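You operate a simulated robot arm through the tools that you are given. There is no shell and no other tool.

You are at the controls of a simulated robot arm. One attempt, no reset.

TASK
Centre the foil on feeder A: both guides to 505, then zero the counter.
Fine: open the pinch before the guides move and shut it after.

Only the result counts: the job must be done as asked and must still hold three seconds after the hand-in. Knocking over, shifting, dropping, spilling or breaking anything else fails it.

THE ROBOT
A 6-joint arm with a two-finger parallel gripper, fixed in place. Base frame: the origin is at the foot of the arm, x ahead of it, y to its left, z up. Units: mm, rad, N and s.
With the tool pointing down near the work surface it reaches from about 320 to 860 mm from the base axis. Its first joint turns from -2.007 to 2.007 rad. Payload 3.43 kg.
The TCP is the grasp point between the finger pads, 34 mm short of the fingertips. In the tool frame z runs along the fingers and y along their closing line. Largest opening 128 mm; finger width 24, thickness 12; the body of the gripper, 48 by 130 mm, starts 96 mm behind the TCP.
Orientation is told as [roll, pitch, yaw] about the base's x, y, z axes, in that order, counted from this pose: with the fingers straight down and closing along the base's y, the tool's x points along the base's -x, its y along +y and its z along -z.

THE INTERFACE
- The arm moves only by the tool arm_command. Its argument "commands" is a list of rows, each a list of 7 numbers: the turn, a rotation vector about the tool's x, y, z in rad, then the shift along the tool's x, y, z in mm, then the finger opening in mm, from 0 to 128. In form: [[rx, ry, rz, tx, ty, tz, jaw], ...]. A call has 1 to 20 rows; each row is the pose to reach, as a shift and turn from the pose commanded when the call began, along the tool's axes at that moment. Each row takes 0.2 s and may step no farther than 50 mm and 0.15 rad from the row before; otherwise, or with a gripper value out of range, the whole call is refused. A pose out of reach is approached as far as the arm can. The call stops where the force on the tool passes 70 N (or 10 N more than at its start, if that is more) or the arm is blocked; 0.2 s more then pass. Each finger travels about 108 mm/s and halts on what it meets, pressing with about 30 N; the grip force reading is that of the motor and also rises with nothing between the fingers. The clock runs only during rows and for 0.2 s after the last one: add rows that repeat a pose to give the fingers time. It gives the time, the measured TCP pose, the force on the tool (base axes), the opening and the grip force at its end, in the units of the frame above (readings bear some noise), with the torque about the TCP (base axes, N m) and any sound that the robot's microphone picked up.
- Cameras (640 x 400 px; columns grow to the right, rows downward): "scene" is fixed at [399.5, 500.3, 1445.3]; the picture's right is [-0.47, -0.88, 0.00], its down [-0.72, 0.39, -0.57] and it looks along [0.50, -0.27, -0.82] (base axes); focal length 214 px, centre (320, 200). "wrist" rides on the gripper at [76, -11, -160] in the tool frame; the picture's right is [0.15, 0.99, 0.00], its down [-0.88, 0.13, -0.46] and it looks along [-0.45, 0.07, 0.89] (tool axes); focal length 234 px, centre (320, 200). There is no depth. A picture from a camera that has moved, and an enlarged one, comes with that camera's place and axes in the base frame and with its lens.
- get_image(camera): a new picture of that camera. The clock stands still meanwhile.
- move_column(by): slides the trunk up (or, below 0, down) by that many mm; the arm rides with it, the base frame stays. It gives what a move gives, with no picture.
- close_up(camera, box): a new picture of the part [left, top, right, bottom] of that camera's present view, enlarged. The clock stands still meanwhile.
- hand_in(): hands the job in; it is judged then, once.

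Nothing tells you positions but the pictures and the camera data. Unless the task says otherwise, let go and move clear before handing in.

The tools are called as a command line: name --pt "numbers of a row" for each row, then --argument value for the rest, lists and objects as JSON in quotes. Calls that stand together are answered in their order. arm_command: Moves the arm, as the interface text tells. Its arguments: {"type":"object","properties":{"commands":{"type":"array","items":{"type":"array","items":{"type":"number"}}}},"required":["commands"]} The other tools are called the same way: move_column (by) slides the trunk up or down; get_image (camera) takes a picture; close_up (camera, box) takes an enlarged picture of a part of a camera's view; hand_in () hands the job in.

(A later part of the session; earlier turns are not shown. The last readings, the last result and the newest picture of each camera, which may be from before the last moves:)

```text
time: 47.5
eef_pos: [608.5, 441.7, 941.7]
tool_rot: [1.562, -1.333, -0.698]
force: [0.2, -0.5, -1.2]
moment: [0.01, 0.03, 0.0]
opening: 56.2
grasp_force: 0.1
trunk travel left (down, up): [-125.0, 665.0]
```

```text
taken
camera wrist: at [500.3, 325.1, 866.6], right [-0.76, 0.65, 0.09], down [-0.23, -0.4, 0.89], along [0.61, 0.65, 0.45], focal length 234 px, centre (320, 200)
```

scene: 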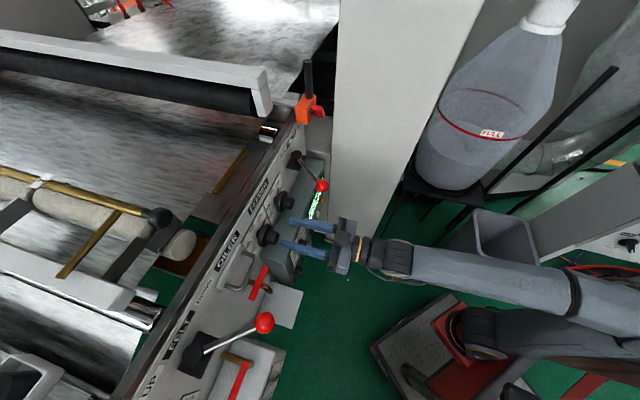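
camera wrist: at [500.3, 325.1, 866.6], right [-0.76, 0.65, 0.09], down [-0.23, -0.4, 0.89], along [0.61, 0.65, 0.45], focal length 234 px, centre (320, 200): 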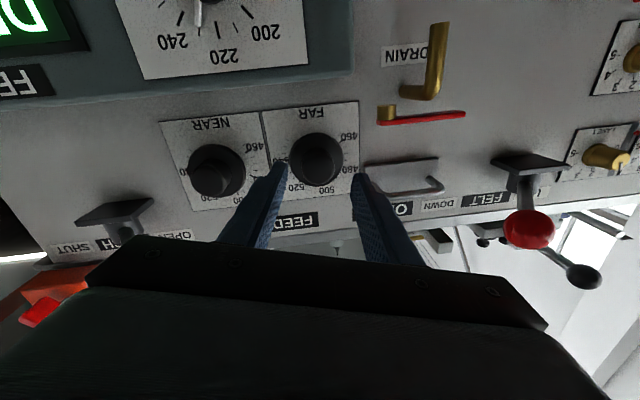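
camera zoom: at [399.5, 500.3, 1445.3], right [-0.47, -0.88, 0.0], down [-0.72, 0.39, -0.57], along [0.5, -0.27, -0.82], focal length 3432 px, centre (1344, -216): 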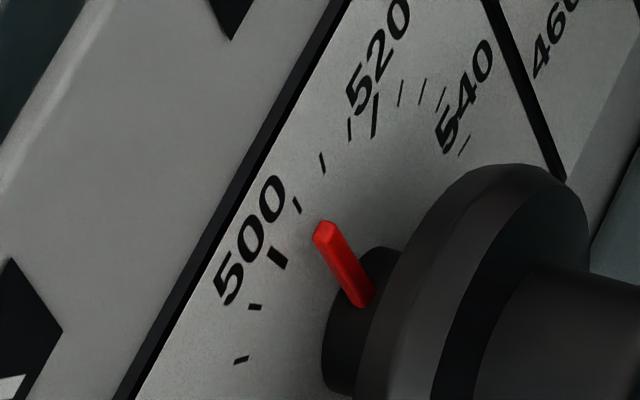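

FAR held its position after release. Now to NEAR, whose cap is at about (730.5, 413, 945). I can go in square to the panel there, and the open pinch lever clears the fingers.

arm_command --pt "0.012 -0.006 0.1 -6 -21 0 56" --pt "0.024 -0.012 0.2 -12 -42 0 56" --pt "0.036 -0.018 0.3 -17 -63 0 56" --pt "0.048 -0.024 0.4 -23 -84 2 56" --pt "0.06 -0.03 0.46 -29 -104 6 56" --pt "0.06 -0.03 0.46 -29 -104 8 56"

get_image --camera "wrist"

close_up --camera "scene" --box '[240, 150, 400, 250]'

```text
time: 48.9
eef_pos: [696.1, 377.7, 947.2]
tool_rot: [1.569, -0.874, -0.771]
force: [0.3, -0.7, 0.2]
moment: [0.0, -0.01, -0.01]
opening: 56.1
grasp_force: 0.2
trunk travel left (down, up): [-125.0, 665.0]
```

```text
taken
camera wrist: at [556.0, 291.9, 881.3], right [-0.61, 0.6, 0.52], down [0.02, -0.65, 0.76], along [0.79, 0.47, 0.39], focal length 234 px, centre (320, 200)
```

wrist: 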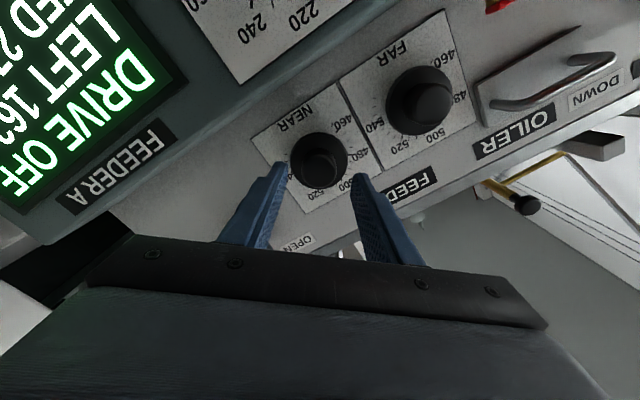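

```text
4.00 times, centred on (320, 200) of scene
camera zoom: at [399.5, 500.3, 1445.3], right [-0.47, -0.88, 0.0], down [-0.72, 0.39, -0.57], along [0.5, -0.27, -0.82], focal length 858 px, centre (320, 200)
```

zoom: 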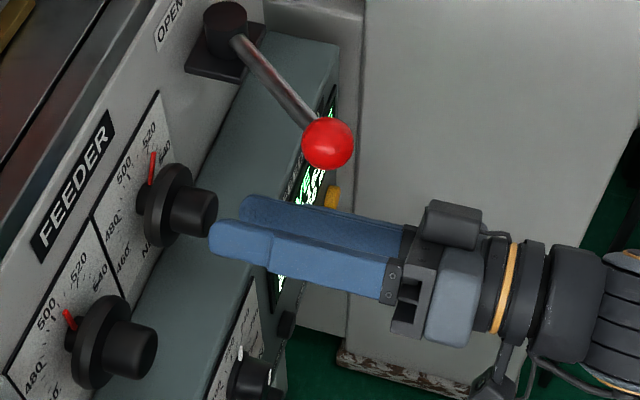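

Nearly lined up on NEAR. I'll zoom to check centring before moving in.

close_up --camera "wrist" --box '[250, 110, 390, 210]'

```text
4.00 times, centred on (320, 160) of wrist
camera zoom: at [556.0, 291.9, 881.3], right [-0.61, 0.6, 0.52], down [0.02, -0.65, 0.76], along [0.79, 0.47, 0.39], focal length 937 px, centre (320, 360)
```

zoom: 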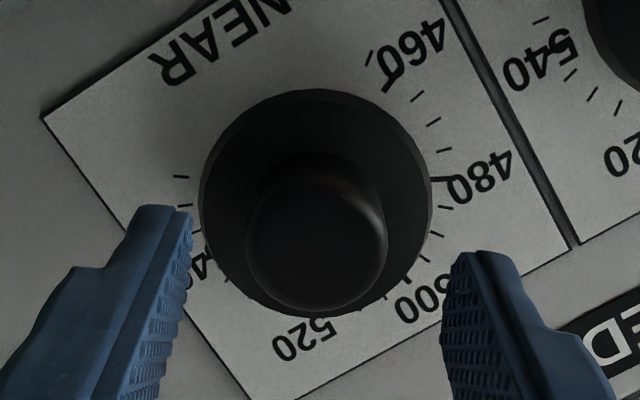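

The alignment matches my prediction to within a millimetre. I'll advance and grip NEAR.

arm_command --pt "0 0 0 1 -1 12 56" --pt "0 0 0 1.7 -1.4 24 56" --pt "0 0 0 1.7 -1.4 34 56" --pt "0 0 0 1.7 -1.4 34 56"

arm_command --pt "0 0 0 0 0 0 20" --pt "0 0 0 0 0 0 20"

close_up --camera "scene" --box '[270, 183, 286, 193]'

close_up --camera "scene" --box '[240, 150, 400, 250]'

```text
time: 49.9
eef_pos: [722.1, 402.8, 944.6]
tool_rot: [1.569, -0.873, -0.771]
force: [0.2, 0.7, 0.4]
moment: [0.01, -0.02, 0.03]
opening: 56.4
grasp_force: 0.0
trunk travel left (down, up): [-125.0, 665.0]
```

```text
time: 50.5
eef_pos: [720.7, 402.4, 945.6]
tool_rot: [1.569, -0.875, -0.771]
force: [1.2, 5.4, 3.0]
moment: [-0.01, 0.04, 0.21]
opening: 33.1
grasp_force: 45.3
trunk travel left (down, up): [-125.0, 665.0]
```

```text
16.00 times, centred on (278, 188) of scene
camera zoom: at [399.5, 500.3, 1445.3], right [-0.47, -0.88, 0.0], down [-0.72, 0.39, -0.57], along [0.5, -0.27, -0.82], focal length 3432 px, centre (992, 392)
```

zoom: 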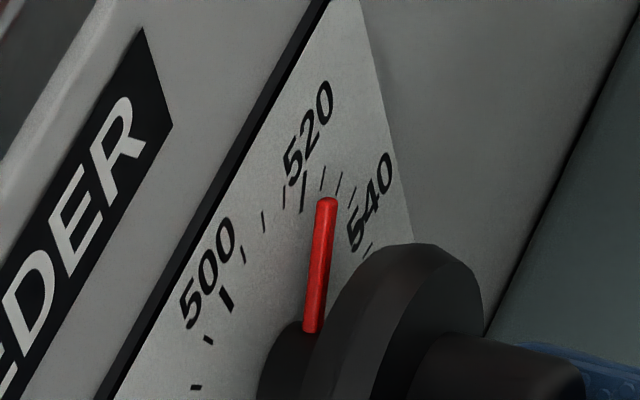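

```text
4.00 times, centred on (320, 200) of scene
camera zoom: at [399.5, 500.3, 1445.3], right [-0.47, -0.88, 0.0], down [-0.72, 0.39, -0.57], along [0.5, -0.27, -0.82], focal length 858 px, centre (320, 200)
```

zoom: 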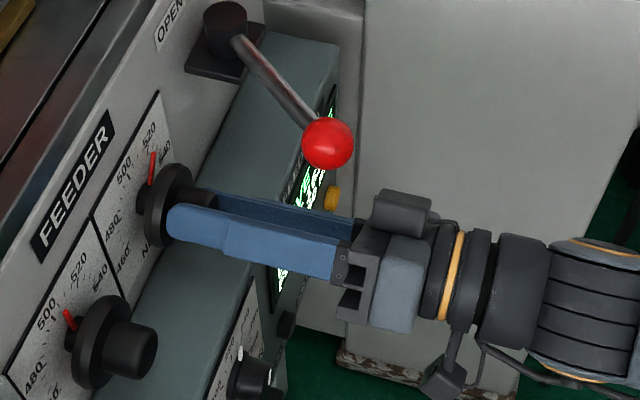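

NEAR is gripped squarely with very little side force. I'm turning it anticlockwise about 36°, to 505.

arm_command --pt "0 0 -0.12 0 0 0 20" --pt "0 0 -0.24 0 0 0 20" --pt "0 0 -0.36 0 0 0 20" --pt "0 0 -0.48 0 0 0 20" --pt "0 0 -0.58 0 0 0 20" --pt "0 0 -0.58 0 0 0 20"

close_up --camera "scene" --box '[270, 183, 286, 193]'

```text
time: 51.9
eef_pos: [720.4, 402.0, 943.1]
tool_rot: [1.569, -1.457, -0.772]
force: [19.0, 19.4, 10.9]
moment: [0.28, -0.29, -0.08]
opening: 33.1
grasp_force: 45.1
trunk travel left (down, up): [-125.0, 665.0]
```

```text
16.00 times, centred on (278, 188) of scene
camera zoom: at [399.5, 500.3, 1445.3], right [-0.47, -0.88, 0.0], down [-0.72, 0.39, -0.57], along [0.5, -0.27, -0.82], focal length 3432 px, centre (992, 392)
```

zoom: 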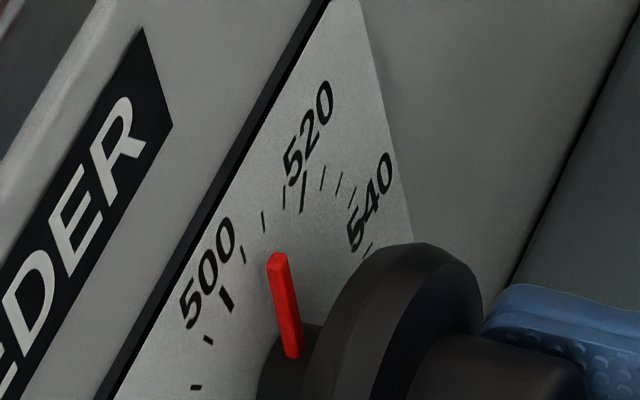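

NEAR is about 8° short still. I'll turn it the rest of the way.

arm_command --pt "0 0 -0.07 0 0 0 20" --pt "0 0 -0.13 0 0 0 20" --pt "0 0 -0.13 0 0 0 20"

close_up --camera "scene" --box '[270, 183, 286, 193]'

close_up --camera "scene" --box '[240, 180, 304, 220]'

```text
time: 52.7
eef_pos: [719.8, 400.5, 943.3]
tool_rot: [-1.425, -1.559, 2.226]
force: [27.9, 9.7, 11.9]
moment: [0.29, -0.34, -0.43]
opening: 33.1
grasp_force: 44.9
trunk travel left (down, up): [-125.0, 665.0]
```

```text
16.00 times, centred on (278, 188) of scene
camera zoom: at [399.5, 500.3, 1445.3], right [-0.47, -0.88, 0.0], down [-0.72, 0.39, -0.57], along [0.5, -0.27, -0.82], focal length 3432 px, centre (992, 392)
```

zoom: 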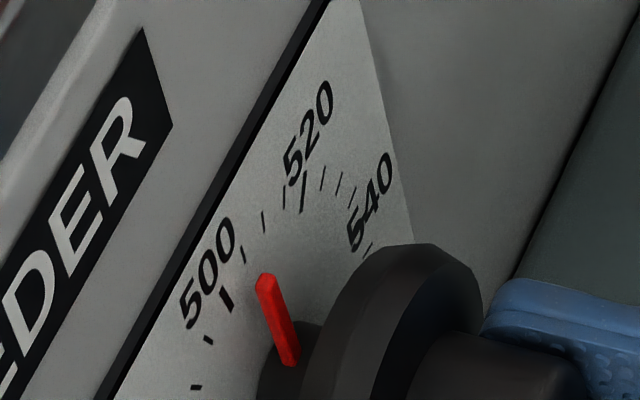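

```text
10.00 times, centred on (272, 200) of scene
camera zoom: at [399.5, 500.3, 1445.3], right [-0.47, -0.88, 0.0], down [-0.72, 0.39, -0.57], along [0.5, -0.27, -0.82], focal length 2145 px, centre (800, 200)
```

zoom: 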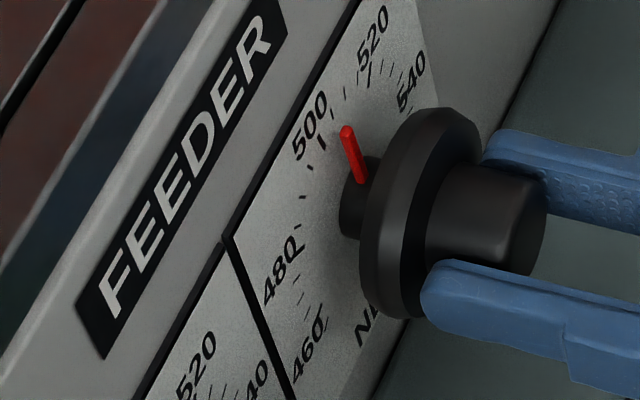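

Projecting the ticks and pointer onto the panel gives NEAR ≈ 504.8 and FAR ≈ 504.7, both essentially on 505. I'll release NEAR and back off straight.

arm_command --pt "0 0 0 0 0 0 56" --pt "0 0 0 0 0 0 56"

arm_command --pt "0 0 0 0 0 -15 56" --pt "0 0 0 0 0 -30 56" --pt "0 0 0 0 0 -60 56" --pt "0 0 0 0 0 -90 56"

close_up --camera "scene" --box '[270, 183, 286, 193]'

get_image --camera "scene"

```text
time: 53.3
eef_pos: [718.3, 402.4, 944.3]
tool_rot: [-1.405, -1.556, 2.205]
force: [0.3, -0.1, 0.7]
moment: [-0.01, 0.03, -0.02]
opening: 56.1
grasp_force: 0.1
trunk travel left (down, up): [-125.0, 665.0]
```

```text
time: 54.3
eef_pos: [655.6, 338.9, 945.5]
tool_rot: [-1.432, -1.558, 2.23]
force: [-0.6, 0.4, 0.5]
moment: [0.02, -0.04, 0.02]
opening: 56.2
grasp_force: 0.0
trunk travel left (down, up): [-125.0, 665.0]
```

```text
16.00 times, centred on (278, 188) of scene
camera zoom: at [399.5, 500.3, 1445.3], right [-0.47, -0.88, 0.0], down [-0.72, 0.39, -0.57], along [0.5, -0.27, -0.82], focal length 3432 px, centre (992, 392)
```

zoom: 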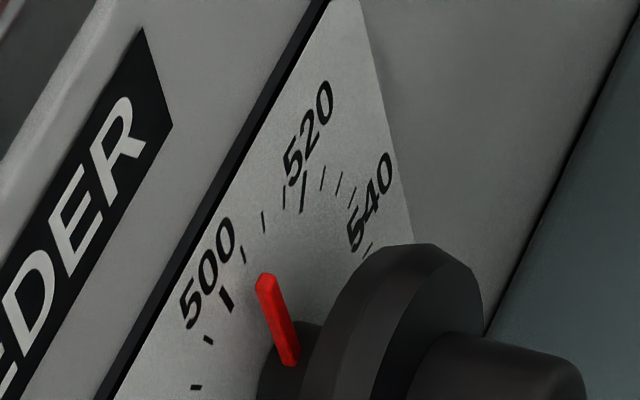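

```text
taken
```

scene: 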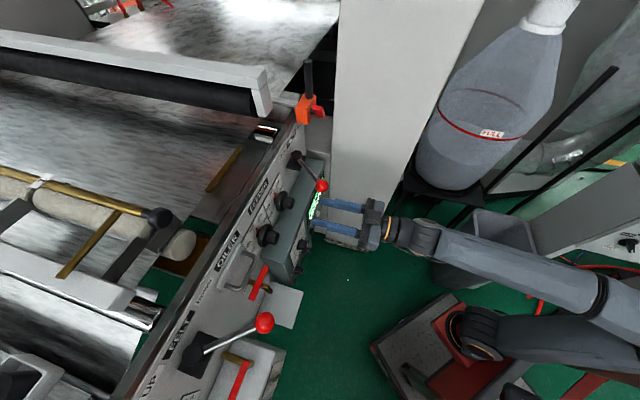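

NEAR stayed put. Before shutting the pinch I'd like a head-on look at both pointers from above, so I'll retreat clear of the lever ball and raise the trunk for a view.

arm_command --pt "0 0 0 0 0 -40 56" --pt "0 0 0 0 0 -70 56"

move_column --by 170

get_image --camera "wrist"

```text
time: 54.9
eef_pos: [652.7, 315.9, 938.9]
tool_rot: [-1.459, -1.557, 2.259]
force: [-1.2, -0.8, 1.1]
moment: [0.03, 0.02, -0.03]
opening: 55.9
grasp_force: 0.1
out of reach, approached as far as the arm can: row 1, 2
trunk travel left (down, up): [-125.0, 665.0]
```

```text
time: 56.8
eef_pos: [654.6, 315.4, 1106.2]
tool_rot: [-1.461, -1.56, 2.256]
force: [0.4, -0.4, 0.4]
moment: [0.0, 0.02, -0.01]
opening: 56.0
grasp_force: 0.0
trunk travel left (down, up): [-295.0, 495.0]
```

```text
taken
camera wrist: at [551.4, 192.5, 1031.9], right [-0.71, 0.69, -0.16], down [-0.42, -0.23, 0.88], along [0.57, 0.69, 0.45], focal length 234 px, centre (320, 200)
```

wrist: 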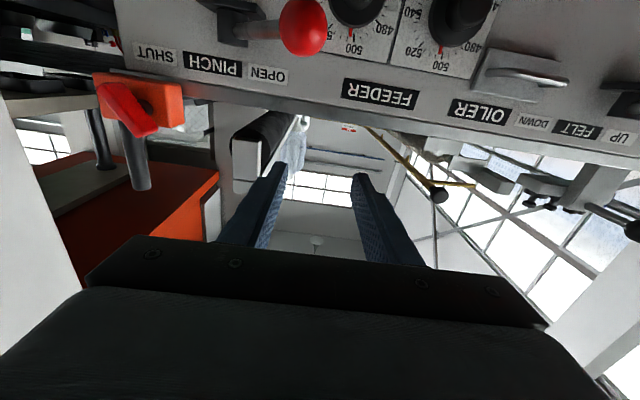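

The retreat was cut short by reach, so that lift passed close to the lever ball; the force stayed near zero, but I'll check the lever as well as the pointers.

close_up --camera "wrist" --box '[320, 0, 400, 60]'

close_up --camera "wrist" --box '[400, 10, 480, 80]'

close_up --camera "scene" --box '[240, 130, 400, 230]'

```text
6.67 times, centred on (360, 30) of wrist
camera zoom: at [551.4, 192.5, 1031.9], right [-0.71, 0.69, -0.16], down [-0.42, -0.23, 0.88], along [0.57, 0.69, 0.45], focal length 1561 px, centre (53, 1333)
```

zoom: 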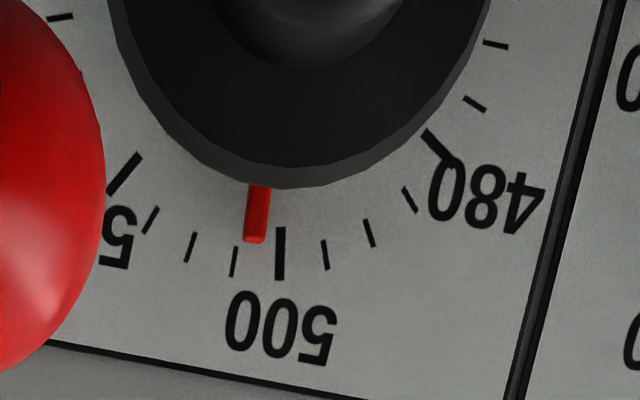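

```text
5.71 times, centred on (440, 45) of wrist
camera zoom: at [551.4, 192.5, 1031.9], right [-0.71, 0.69, -0.16], down [-0.42, -0.23, 0.88], along [0.57, 0.69, 0.45], focal length 1338 px, centre (-366, 1086)
```

zoom: 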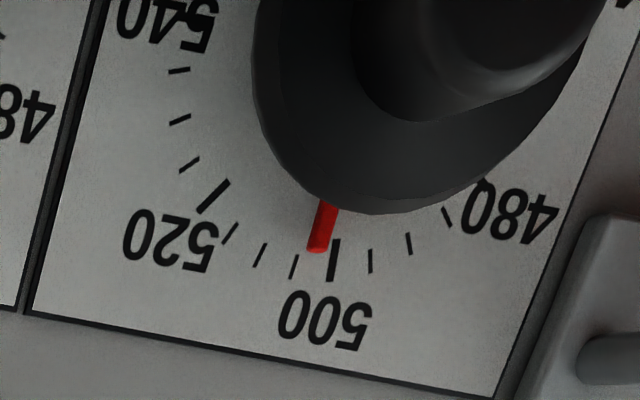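

```text
4.00 times, centred on (320, 180) of scene
camera zoom: at [399.5, 500.3, 1445.3], right [-0.47, -0.88, 0.0], down [-0.72, 0.39, -0.57], along [0.5, -0.27, -0.82], focal length 858 px, centre (320, 280)
```

zoom: 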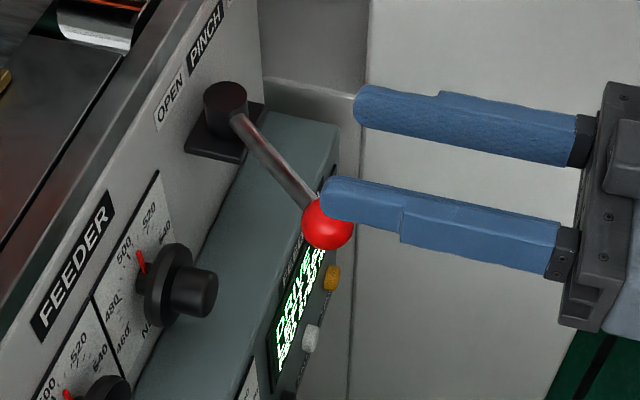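

From this clearer head-on view I can cross-check: allowing for how far the pointers stand off the panel, FAR is about 504 and NEAR about 503.2. That's a little low, so I'll correct both while the pinch is open. First I'll shift sideways, clear of the lever ball, before coming down.

arm_command --pt "0 0 0 0 30 0 56" --pt "0 0 0 0 60 0 56"

close_up --camera "scene" --box '[240, 130, 400, 230]'

close_up --camera "wrist" --box '[250, 0, 330, 60]'

close_up --camera "wrist" --box '[340, 0, 420, 60]'

```text
time: 57.4
eef_pos: [610.4, 356.0, 1104.0]
tool_rot: [-1.428, -1.559, 2.226]
force: [0.3, 0.3, 0.1]
moment: [-0.01, 0.04, 0.01]
opening: 56.1
grasp_force: 0.1
trunk travel left (down, up): [-295.0, 495.0]
```

```text
4.00 times, centred on (320, 180) of scene
camera zoom: at [399.5, 500.3, 1445.3], right [-0.47, -0.88, 0.0], down [-0.72, 0.39, -0.57], along [0.5, -0.27, -0.82], focal length 858 px, centre (320, 280)
```

zoom: 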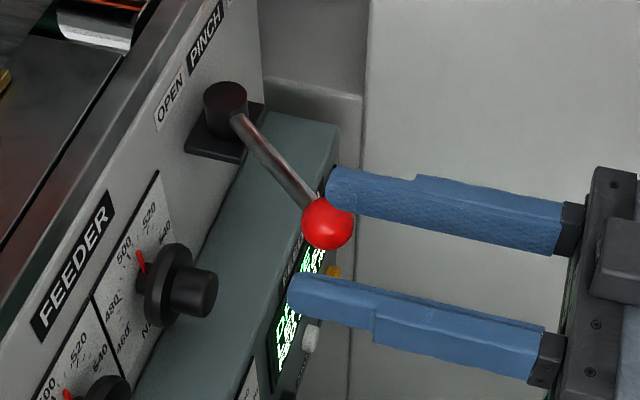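

```text
6.67 times, centred on (290, 30) of wrist
camera zoom: at [507.8, 233.7, 1029.3], right [-0.71, 0.69, -0.16], down [-0.42, -0.23, 0.88], along [0.57, 0.69, 0.45], focal length 1561 px, centre (520, 1333)
```

zoom: 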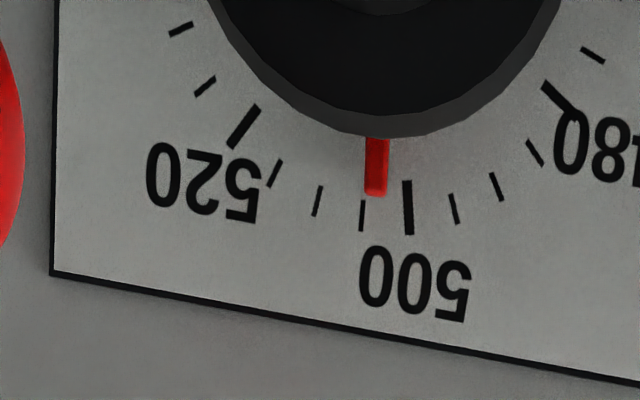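

```text
6.67 times, centred on (380, 30) of wrist
camera zoom: at [507.8, 233.7, 1029.3], right [-0.71, 0.69, -0.16], down [-0.42, -0.23, 0.88], along [0.57, 0.69, 0.45], focal length 1561 px, centre (-80, 1333)
```

zoom: 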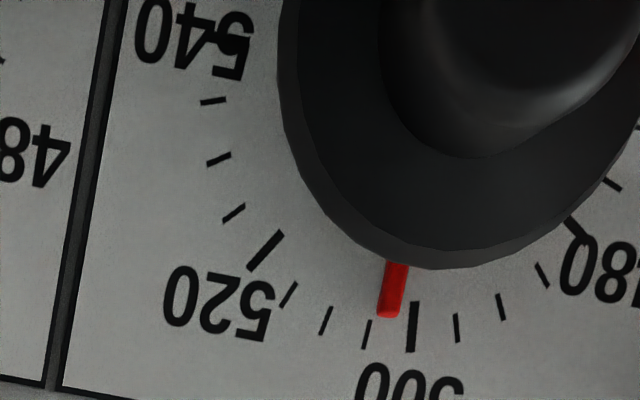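

This second angle agrees: NEAR ≈ 503.3, FAR ≈ 503.8. I'm now clear of the lever ball sideways, so I'll lower the trunk back to knob height.

move_column --by -170

get_image --camera "wrist"

```text
time: 59.3
eef_pos: [631.1, 357.7, 936.2]
tool_rot: [-1.473, -1.559, 2.27]
force: [0.7, 0.8, 0.2]
moment: [-0.01, -0.01, -0.01]
opening: 56.2
grasp_force: 0.1
trunk travel left (down, up): [-125.0, 665.0]
```

```text
taken
camera wrist: at [528.2, 234.5, 861.3], right [-0.71, 0.69, -0.16], down [-0.42, -0.23, 0.88], along [0.57, 0.69, 0.45], focal length 234 px, centre (320, 200)
```

wrist: 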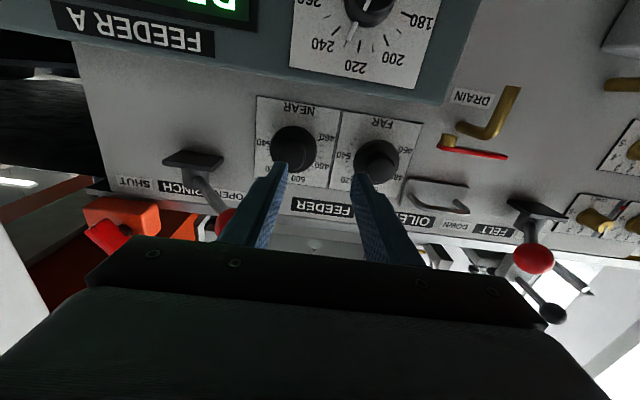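

At knob height again. I'll line up on NEAR, square to the panel.

arm_command --pt "0 0 0 -4 -16 10 56" --pt "0 0 0 -9 -32 25 56" --pt "0 0 0 -9 -32 45 56" --pt "0 0 0 -9 -32 61 56" --pt "0 0 0 -9 -32 61 56"

close_up --camera "wrist" --box '[250, 110, 390, 210]'

```text
time: 60.5
eef_pos: [696.4, 379.3, 945.2]
tool_rot: [-1.487, -1.558, 2.285]
force: [0.3, -0.4, 0.3]
moment: [0.04, -0.03, -0.02]
opening: 56.0
grasp_force: 0.1
trunk travel left (down, up): [-125.0, 665.0]
```

```text
4.00 times, centred on (320, 160) of wrist
camera zoom: at [593.7, 256.2, 870.5], right [-0.71, 0.69, -0.16], down [-0.42, -0.23, 0.88], along [0.57, 0.69, 0.45], focal length 937 px, centre (320, 360)
```

zoom: 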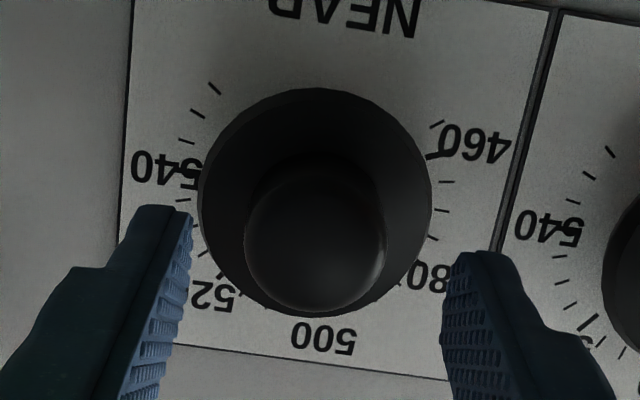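

Centred again. I'll go in and grip, then turn it clockwise about 4°.

arm_command --pt "0 0 0 0 -0.5 12 56" --pt "0 0 0 0 -0.5 24 56" --pt "0 0 0 0 -0.5 33 56" --pt "0 0 0 0 -0.5 33 56"

arm_command --pt "0 0 0 0 0 0 20" --pt "0 0 0 0 0 0 20"

close_up --camera "scene" --box '[270, 183, 286, 193]'

arm_command --pt "0 0 0.04 0 0 0 20" --pt "0 0 0.075 0 0 0 20" --pt "0 0 0.075 0 0 0 20"

close_up --camera "scene" --box '[270, 183, 286, 193]'

```text
time: 61.5
eef_pos: [720.3, 400.5, 945.8]
tool_rot: [-1.457, -1.56, 2.257]
force: [-0.3, 0.1, -0.2]
moment: [0.0, 0.01, 0.04]
opening: 56.1
grasp_force: 0.0
trunk travel left (down, up): [-125.0, 665.0]
```

```text
time: 62.1
eef_pos: [719.9, 399.5, 945.4]
tool_rot: [-1.453, -1.558, 2.251]
force: [6.9, -1.2, 2.3]
moment: [0.08, -0.06, -0.35]
opening: 33.3
grasp_force: 44.9
trunk travel left (down, up): [-125.0, 665.0]
```

```text
16.00 times, centred on (278, 188) of scene
camera zoom: at [399.5, 500.3, 1445.3], right [-0.47, -0.88, 0.0], down [-0.72, 0.39, -0.57], along [0.5, -0.27, -0.82], focal length 3432 px, centre (992, 392)
```

zoom: 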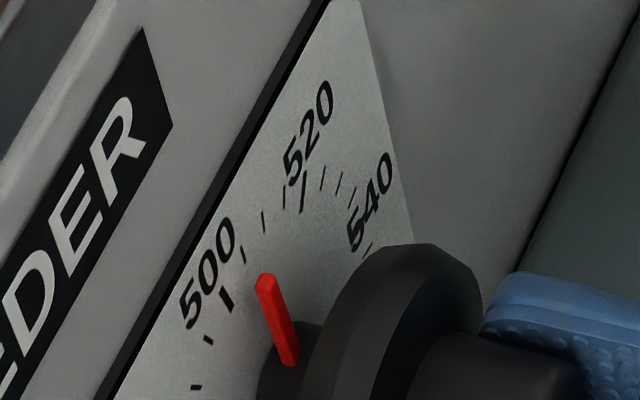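

```text
time: 62.9
eef_pos: [719.7, 401.7, 945.5]
tool_rot: [1.553, -1.507, -0.755]
force: [10.7, -7.0, 2.1]
moment: [0.39, -0.45, -0.54]
opening: 33.6
grasp_force: 45.4
trunk travel left (down, up): [-125.0, 665.0]
```

```text
16.00 times, centred on (278, 188) of scene
camera zoom: at [399.5, 500.3, 1445.3], right [-0.47, -0.88, 0.0], down [-0.72, 0.39, -0.57], along [0.5, -0.27, -0.82], focal length 3432 px, centre (992, 392)
```

zoom: 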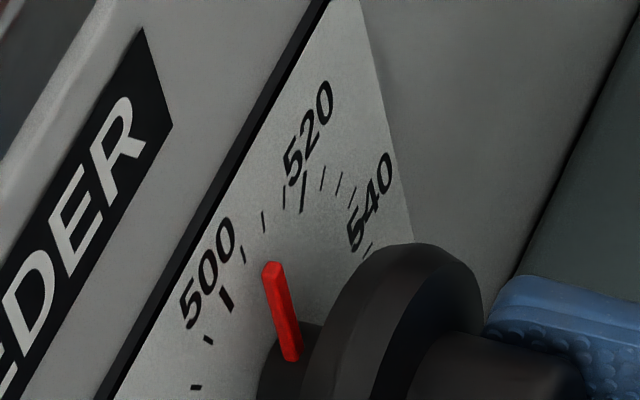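

NEAR moved up about 4.9°, so it's now at about 505. I'll release it, back off and move across to FAR for its small correction.

arm_command --pt "0 0 0 0 0 0 56" --pt "0 0 0 0 0 0 56"

arm_command --pt "0 0 0 0 0 -15 56" --pt "0 0 0 0 0 -30 56" --pt "0 0 0 0 0 -55 56"

close_up --camera "scene" --box '[270, 183, 286, 193]'

```text
time: 63.5
eef_pos: [718.8, 402.2, 945.8]
tool_rot: [1.549, -1.507, -0.752]
force: [0.8, -0.2, 0.2]
moment: [-0.03, -0.01, -0.01]
opening: 56.0
grasp_force: 0.0
trunk travel left (down, up): [-125.0, 665.0]
```

```text
time: 64.3
eef_pos: [680.2, 362.7, 944.4]
tool_rot: [1.541, -1.508, -0.746]
force: [0.6, -0.5, 0.4]
moment: [0.0, 0.01, 0.04]
opening: 55.9
grasp_force: 0.1
trunk travel left (down, up): [-125.0, 665.0]
```

```text
16.00 times, centred on (278, 188) of scene
camera zoom: at [399.5, 500.3, 1445.3], right [-0.47, -0.88, 0.0], down [-0.72, 0.39, -0.57], along [0.5, -0.27, -0.82], focal length 3432 px, centre (992, 392)
```

zoom: 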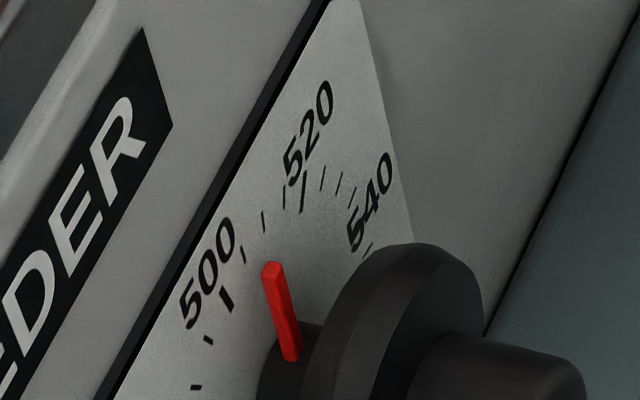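

NEAR held at 505. Now across to FAR with the same slight off-square approach as before.

arm_command --pt "-0.018 0.003 0.05 1 20 0 56" --pt "-0.036 0.006 0.1 3 42 0 56" --pt "-0.054 0.009 0.15 4 64 4 56" --pt "-0.071 0.012 0.2 5 86 10 56" --pt "-0.071 0.012 0.2 6.5 106 16 56" --pt "-0.071 0.012 0.2 6.5 106 23 56"

close_up --camera "wrist" --box '[250, 110, 390, 210]'

```text
time: 65.7
eef_pos: [621.3, 453.9, 946.8]
tool_rot: [1.564, -1.308, -0.695]
force: [0.1, -0.7, 0.0]
moment: [-0.01, 0.01, 0.04]
opening: 55.9
grasp_force: 0.1
trunk travel left (down, up): [-125.0, 665.0]
```

```text
4.00 times, centred on (320, 160) of wrist
camera zoom: at [511.1, 336.6, 872.1], right [-0.76, 0.64, 0.12], down [-0.21, -0.41, 0.88], along [0.61, 0.65, 0.45], focal length 937 px, centre (320, 360)
```

zoom: 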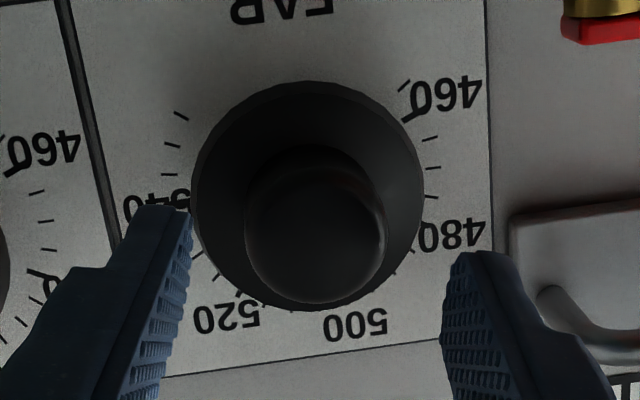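

I'm advancing on FAR with a 2 mm height correction, then gripping.

arm_command --pt "0 0 0 1 -0.5 12 56" --pt "0 0 0 2 -0.7 24 56" --pt "0 0 0 2 -0.7 32 56" --pt "0 0 0 2 -0.7 32 56"

arm_command --pt "0 0 0 0 0 0 20" --pt "0 0 0 0 0 0 20"

close_up --camera "scene" --box '[248, 221, 264, 231]'

arm_command --pt "0 0 0.03 0 0 0 20" --pt "0 0 0.05 0 0 0 20" --pt "0 0 0.05 0 0 0 20"

close_up --camera "scene" --box '[248, 221, 264, 231]'

```text
time: 66.7
eef_pos: [641.5, 476.6, 943.5]
tool_rot: [1.563, -1.308, -0.695]
force: [1.1, 0.1, 0.1]
moment: [-0.02, -0.02, -0.04]
opening: 56.0
grasp_force: 0.1
trunk travel left (down, up): [-125.0, 665.0]
```

```text
time: 67.3
eef_pos: [642.4, 475.8, 943.0]
tool_rot: [1.563, -1.308, -0.693]
force: [8.4, -3.1, 0.4]
moment: [-0.08, 0.1, -1.08]
opening: 33.9
grasp_force: 44.8
trunk travel left (down, up): [-125.0, 665.0]
```

```text
16.00 times, centred on (256, 226) of scene
camera zoom: at [399.5, 500.3, 1445.3], right [-0.47, -0.88, 0.0], down [-0.72, 0.39, -0.57], along [0.5, -0.27, -0.82], focal length 3432 px, centre (1344, -216)
```

zoom: 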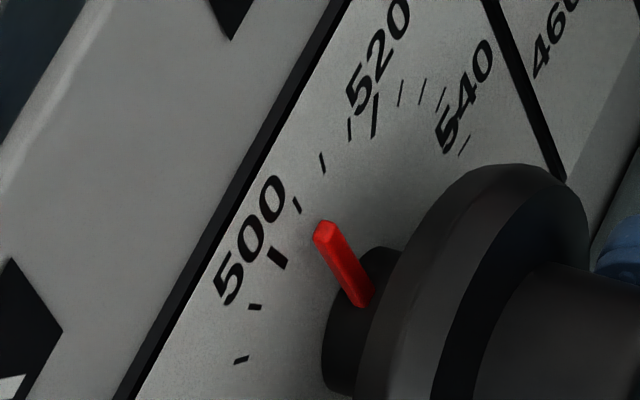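

```text
time: 68.1
eef_pos: [642.2, 476.9, 943.8]
tool_rot: [1.559, -1.257, -0.689]
force: [-0.5, -19.3, -7.9]
moment: [-0.06, 0.05, -1.28]
opening: 33.8
grasp_force: 45.6
trunk travel left (down, up): [-125.0, 665.0]
```

```text
16.00 times, centred on (256, 226) of scene
camera zoom: at [399.5, 500.3, 1445.3], right [-0.47, -0.88, 0.0], down [-0.72, 0.39, -0.57], along [0.5, -0.27, -0.82], focal length 3432 px, centre (1344, -216)
```

zoom: 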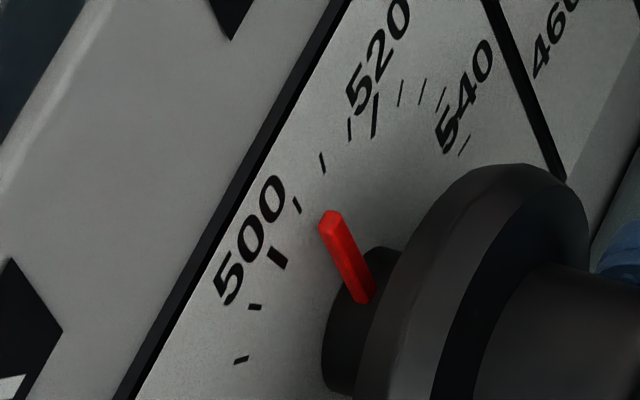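

FAR moved up about 3.3°, so it's now at about 505. I'll release, back off and raise the trunk to verify both pointers head-on.

arm_command --pt "0 0 0 0 0 0 56" --pt "0 0 0 0 0 0 56"

arm_command --pt "0 0 0 0 0 -15 56" --pt "0 0 0 0 0 -30 56" --pt "0 0 0 0 0 -55 56"

close_up --camera "scene" --box '[248, 221, 264, 231]'

```text
time: 68.7
eef_pos: [641.8, 475.3, 944.8]
tool_rot: [1.566, -1.258, -0.699]
force: [0.0, -0.2, -0.4]
moment: [-0.04, 0.01, 0.0]
opening: 56.0
grasp_force: 0.1
trunk travel left (down, up): [-125.0, 665.0]
```

```text
time: 69.5
eef_pos: [608.6, 432.8, 943.2]
tool_rot: [1.564, -1.258, -0.696]
force: [-0.8, -0.6, 0.3]
moment: [-0.01, -0.01, -0.03]
opening: 56.2
grasp_force: 0.0
trunk travel left (down, up): [-125.0, 665.0]
```

```text
16.00 times, centred on (256, 226) of scene
camera zoom: at [399.5, 500.3, 1445.3], right [-0.47, -0.88, 0.0], down [-0.72, 0.39, -0.57], along [0.5, -0.27, -0.82], focal length 3432 px, centre (1344, -216)
```

zoom: 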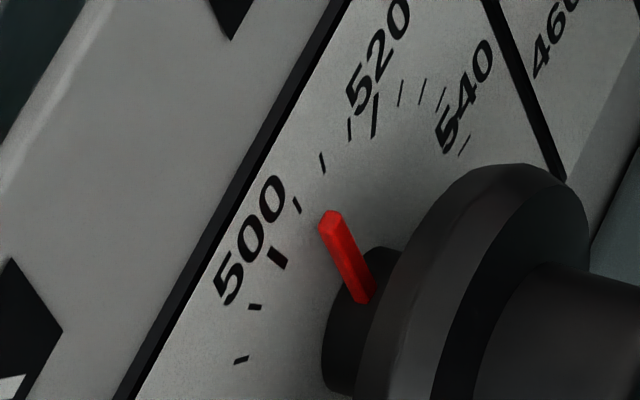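

FAR held. Now I'll raise the trunk for the verification view; I'm well to the side of the pinch ball here.

move_column --by 170

get_image --camera "wrist"

```text
time: 71.4
eef_pos: [607.5, 434.7, 1113.5]
tool_rot: [1.566, -1.258, -0.697]
force: [0.0, -0.4, 0.2]
moment: [-0.01, -0.02, -0.02]
opening: 55.9
grasp_force: 0.1
trunk travel left (down, up): [-295.0, 495.0]
```

```text
taken
camera wrist: at [494.2, 321.6, 1038.8], right [-0.75, 0.64, 0.16], down [-0.18, -0.44, 0.88], along [0.63, 0.63, 0.45], focal length 234 px, centre (320, 200)
```

wrist: 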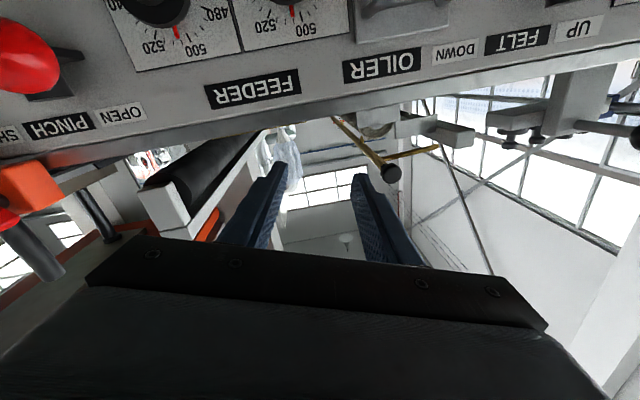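

close_up --camera "wrist" --box '[140, 0, 220, 60]'

close_up --camera "wrist" --box '[250, 0, 330, 60]'

```text
6.67 times, centred on (180, 30) of wrist
camera zoom: at [494.2, 321.6, 1038.8], right [-0.75, 0.64, 0.16], down [-0.18, -0.44, 0.88], along [0.63, 0.63, 0.45], focal length 1561 px, centre (1253, 1333)
```

zoom: 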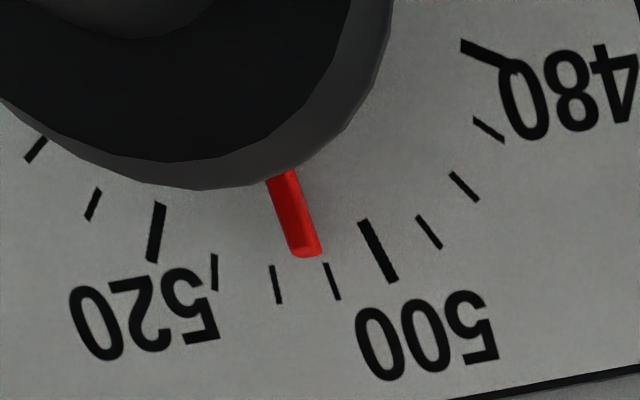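

```text
6.67 times, centred on (290, 30) of wrist
camera zoom: at [494.2, 321.6, 1038.8], right [-0.75, 0.64, 0.16], down [-0.18, -0.44, 0.88], along [0.63, 0.63, 0.45], focal length 1561 px, centre (520, 1333)
```

zoom: 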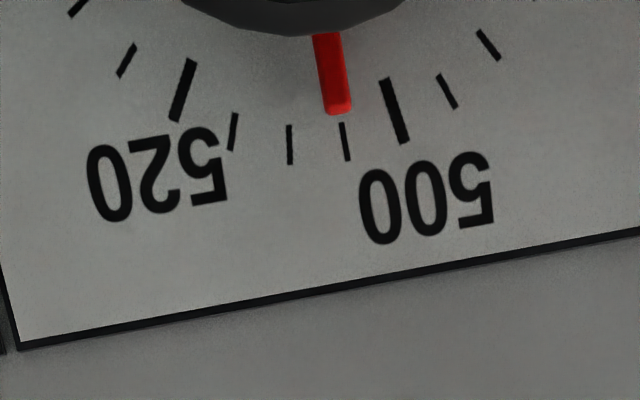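

Both pointers now sit on the 505 tick: FAR directly, NEAR once parallax is removed. Next I'll shut the pinch. I'll pass above and outside the lever ball, then come down to its height.

arm_command --pt "0.015 -0.002 -0.06 -8 -22 -20 66" --pt "0.03 -0.004 -0.12 -17 -50 -45 66" --pt "0.045 -0.007 -0.18 -25 -80 -70 66" --pt "0.06 -0.01 -0.24 -33 -106 -90 66" --pt "0.077 -0.012 -0.31 -42 -132 -90 66" --pt "0.077 -0.012 -0.31 -42 -132 -90 66"

get_image --camera "scene"

get_image --camera "wrist"

```text
time: 72.8
eef_pos: [652.7, 280.1, 1112.0]
tool_rot: [0.654, -1.569, 0.137]
force: [-0.2, -0.4, 0.0]
moment: [0.0, -0.03, -0.02]
opening: 66.0
grasp_force: 0.0
trunk travel left (down, up): [-295.0, 495.0]
```

```text
taken
```

scene: 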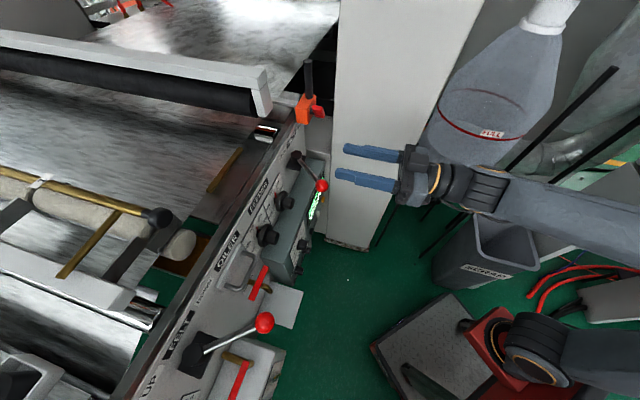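

```text
taken
camera wrist: at [548.6, 158.3, 1037.4], right [-0.7, 0.69, -0.15], down [-0.41, -0.23, 0.88], along [0.58, 0.68, 0.45], focal length 234 px, centre (320, 200)
```

wrist: 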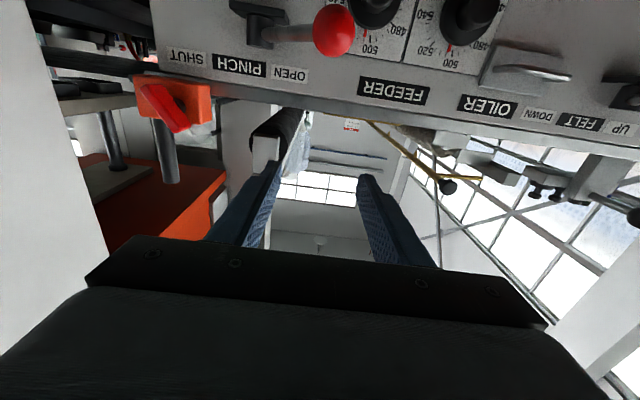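

The tips are about 25 mm short of the ball in depth and 110 mm above it. I'm lowering to ball height now.

arm_command --pt "0 0 0 37 0 0 66" --pt "0 0 0 74 0 0 66" --pt "0 0 0 111 0 0 66" --pt "0 0 0 111 0 0 66"

get_image --camera "wrist"

```text
time: 73.8
eef_pos: [651.0, 279.2, 1000.0]
tool_rot: [0.835, -1.568, -0.041]
force: [-0.4, 0.1, 0.8]
moment: [-0.02, -0.01, 0.01]
opening: 65.9
grasp_force: 0.0
trunk travel left (down, up): [-295.0, 495.0]
```

```text
taken
camera wrist: at [545.8, 156.9, 924.7], right [-0.7, 0.69, -0.14], down [-0.41, -0.23, 0.88], along [0.58, 0.68, 0.45], focal length 234 px, centre (320, 200)
```

wrist: 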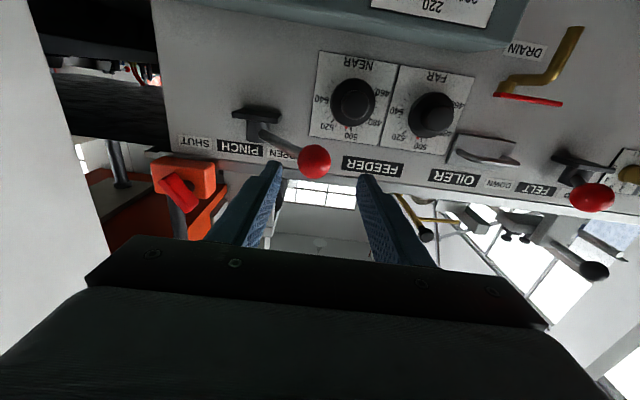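

The ball is at (712, 332, 1001), just ahead between the fingers. I'm advancing to straddle it.

arm_command --pt "0 0 0 -1 -2 20 66" --pt "0 0 0 -1 -3 40 66" --pt "0 0 0 -1 -3 60 66" --pt "0 0 0 -1 -3 60 66"

get_image --camera "wrist"

close_up --camera "scene" --box '[250, 110, 410, 210]'

```text
time: 74.8
eef_pos: [697.3, 316.3, 1002.3]
tool_rot: [0.773, -1.568, 0.019]
force: [1.0, 0.8, 0.3]
moment: [0.0, -0.01, -0.03]
opening: 66.0
grasp_force: 0.0
trunk travel left (down, up): [-295.0, 495.0]
```

```text
taken
camera wrist: at [592.6, 195.7, 928.0], right [-0.7, 0.69, -0.14], down [-0.41, -0.23, 0.88], along [0.58, 0.68, 0.45], focal length 234 px, centre (320, 200)
```

wrist: 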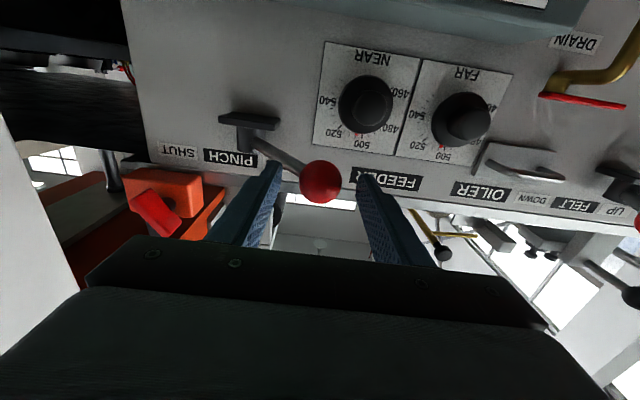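

```text
4.00 times, centred on (330, 160) of scene
camera zoom: at [399.5, 500.3, 1445.3], right [-0.47, -0.88, 0.0], down [-0.72, 0.39, -0.57], along [0.5, -0.27, -0.82], focal length 858 px, centre (280, 360)
```

zoom: 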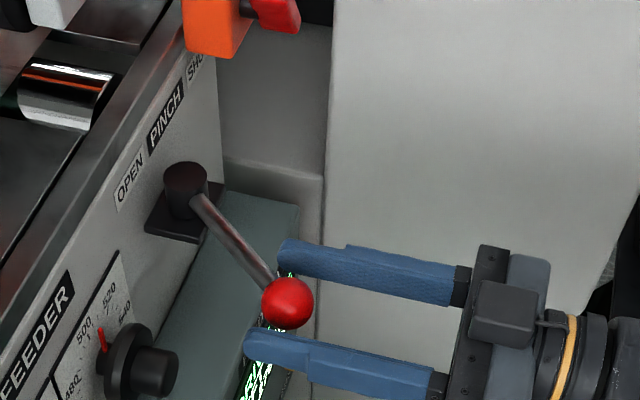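

Straddling the ball. I'm sweeping the lever back towards SHUT along its arc.

arm_command --pt "0 0 0 0 -15 0 66" --pt "0 0 0 0 -30 -8 66" --pt "0 0 0 0 -45 -15 66" --pt "0 0 0 0 -60 -20 66" --pt "0 0 0 0 -75 -23 66" --pt "0 0 0 0 -90 -24 66" --pt "0 0 0 0 -105 -24 66" --pt "0 0 0 0 -120 -22 66" --pt "0 0 0 0 -135 -18 66"

close_up --camera "scene" --box '[250, 90, 410, 190]'

get_image --camera "wrist"

```text
time: 76.8
eef_pos: [781.9, 208.2, 1000.3]
tool_rot: [0.858, -1.568, -0.065]
force: [10.0, -5.5, -0.2]
moment: [-0.02, 0.09, -0.18]
opening: 72.8
grasp_force: 5.9
trunk travel left (down, up): [-295.0, 495.0]
```

```text
4.00 times, centred on (330, 140) of scene
camera zoom: at [399.5, 500.3, 1445.3], right [-0.47, -0.88, 0.0], down [-0.72, 0.39, -0.57], along [0.5, -0.27, -0.82], focal length 858 px, centre (280, 440)
```

zoom: 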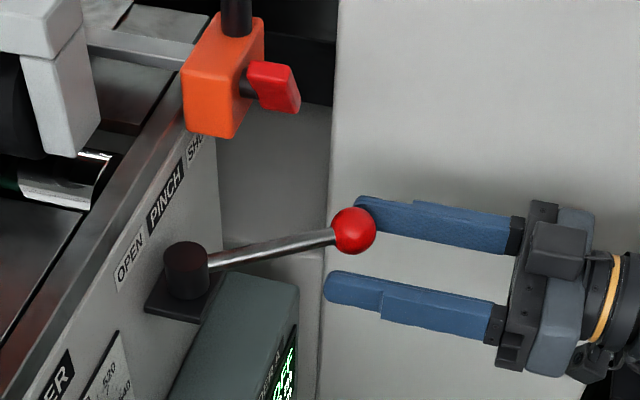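

```text
taken
camera wrist: at [677.5, 87.0, 925.3], right [-0.7, 0.7, -0.14], down [-0.41, -0.23, 0.88], along [0.58, 0.68, 0.45], focal length 234 px, centre (320, 200)
```

wrist: 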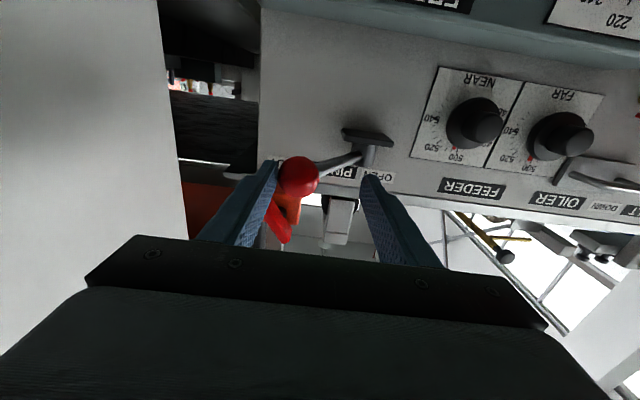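

The lever has gone over-centre and is pressing gently towards SHUT by itself. I'll follow it through to the stop.

arm_command --pt "0 0 0 0 -10 4 66" --pt "0 0 0 0 -20 9 66" --pt "0 0 0 0 -30 14 66" --pt "0 0 0 0 -38 18 66" --pt "0 0 0 0 -38 18 66"

close_up --camera "scene" --box '[250, 90, 410, 190]'

get_image --camera "wrist"

```text
time: 78.0
eef_pos: [820.6, 196.5, 999.8]
tool_rot: [0.856, -1.568, -0.061]
force: [-0.1, -0.7, 0.5]
moment: [-0.01, -0.04, 0.04]
opening: 65.8
grasp_force: 0.0
trunk travel left (down, up): [-295.0, 495.0]
```

```text
4.00 times, centred on (330, 140) of scene
camera zoom: at [399.5, 500.3, 1445.3], right [-0.47, -0.88, 0.0], down [-0.72, 0.39, -0.57], along [0.5, -0.27, -0.82], focal length 858 px, centre (280, 440)
```

zoom: 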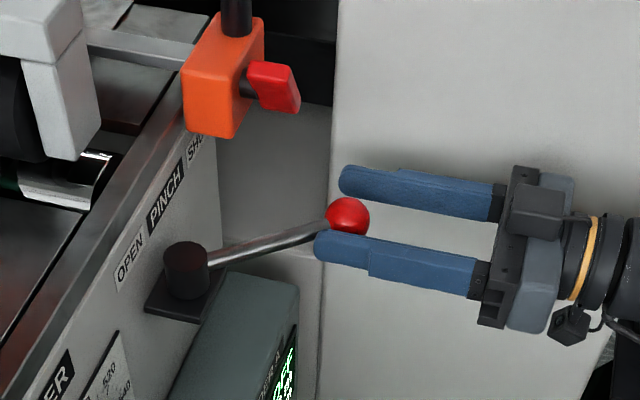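

```text
taken
camera wrist: at [716.0, 74.6, 925.8], right [-0.7, 0.69, -0.14], down [-0.41, -0.23, 0.88], along [0.58, 0.68, 0.45], focal length 234 px, centre (320, 200)
```

wrist: 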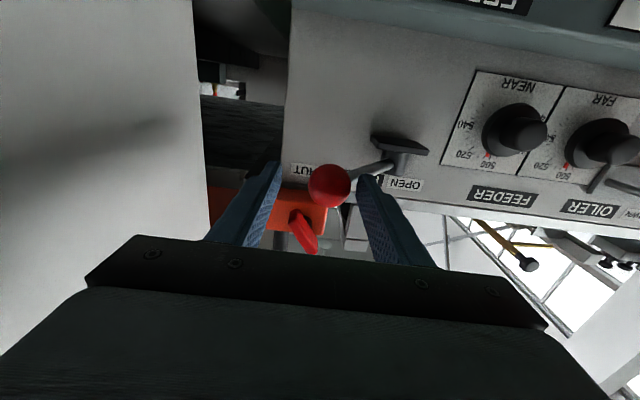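

The ball is back at its original SHUT position, (827, 213). I'll press lightly to confirm it's on the stop.

arm_command --pt "0 0 0 0 -6 0 66" --pt "0 0 0 0 -11 0 66" --pt "0 0 0 0 -14 0 66" --pt "0 0 0 0 -14 0 66"

close_up --camera "scene" --box '[250, 90, 410, 190]'

```text
time: 79.0
eef_pos: [829.1, 187.8, 1000.7]
tool_rot: [0.024, -1.567, 0.773]
force: [-53.0, -0.8, -15.5]
moment: [-0.69, -0.06, 2.93]
opening: 87.2
grasp_force: 19.1
trunk travel left (down, up): [-295.0, 495.0]
```

```text
4.00 times, centred on (330, 140) of scene
camera zoom: at [399.5, 500.3, 1445.3], right [-0.47, -0.88, 0.0], down [-0.72, 0.39, -0.57], along [0.5, -0.27, -0.82], focal length 858 px, centre (280, 440)
```

zoom: 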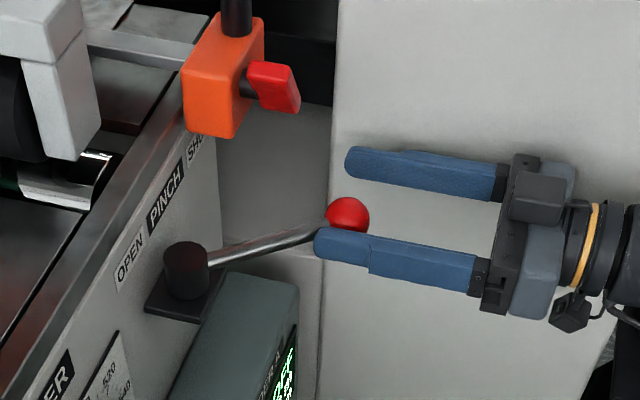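

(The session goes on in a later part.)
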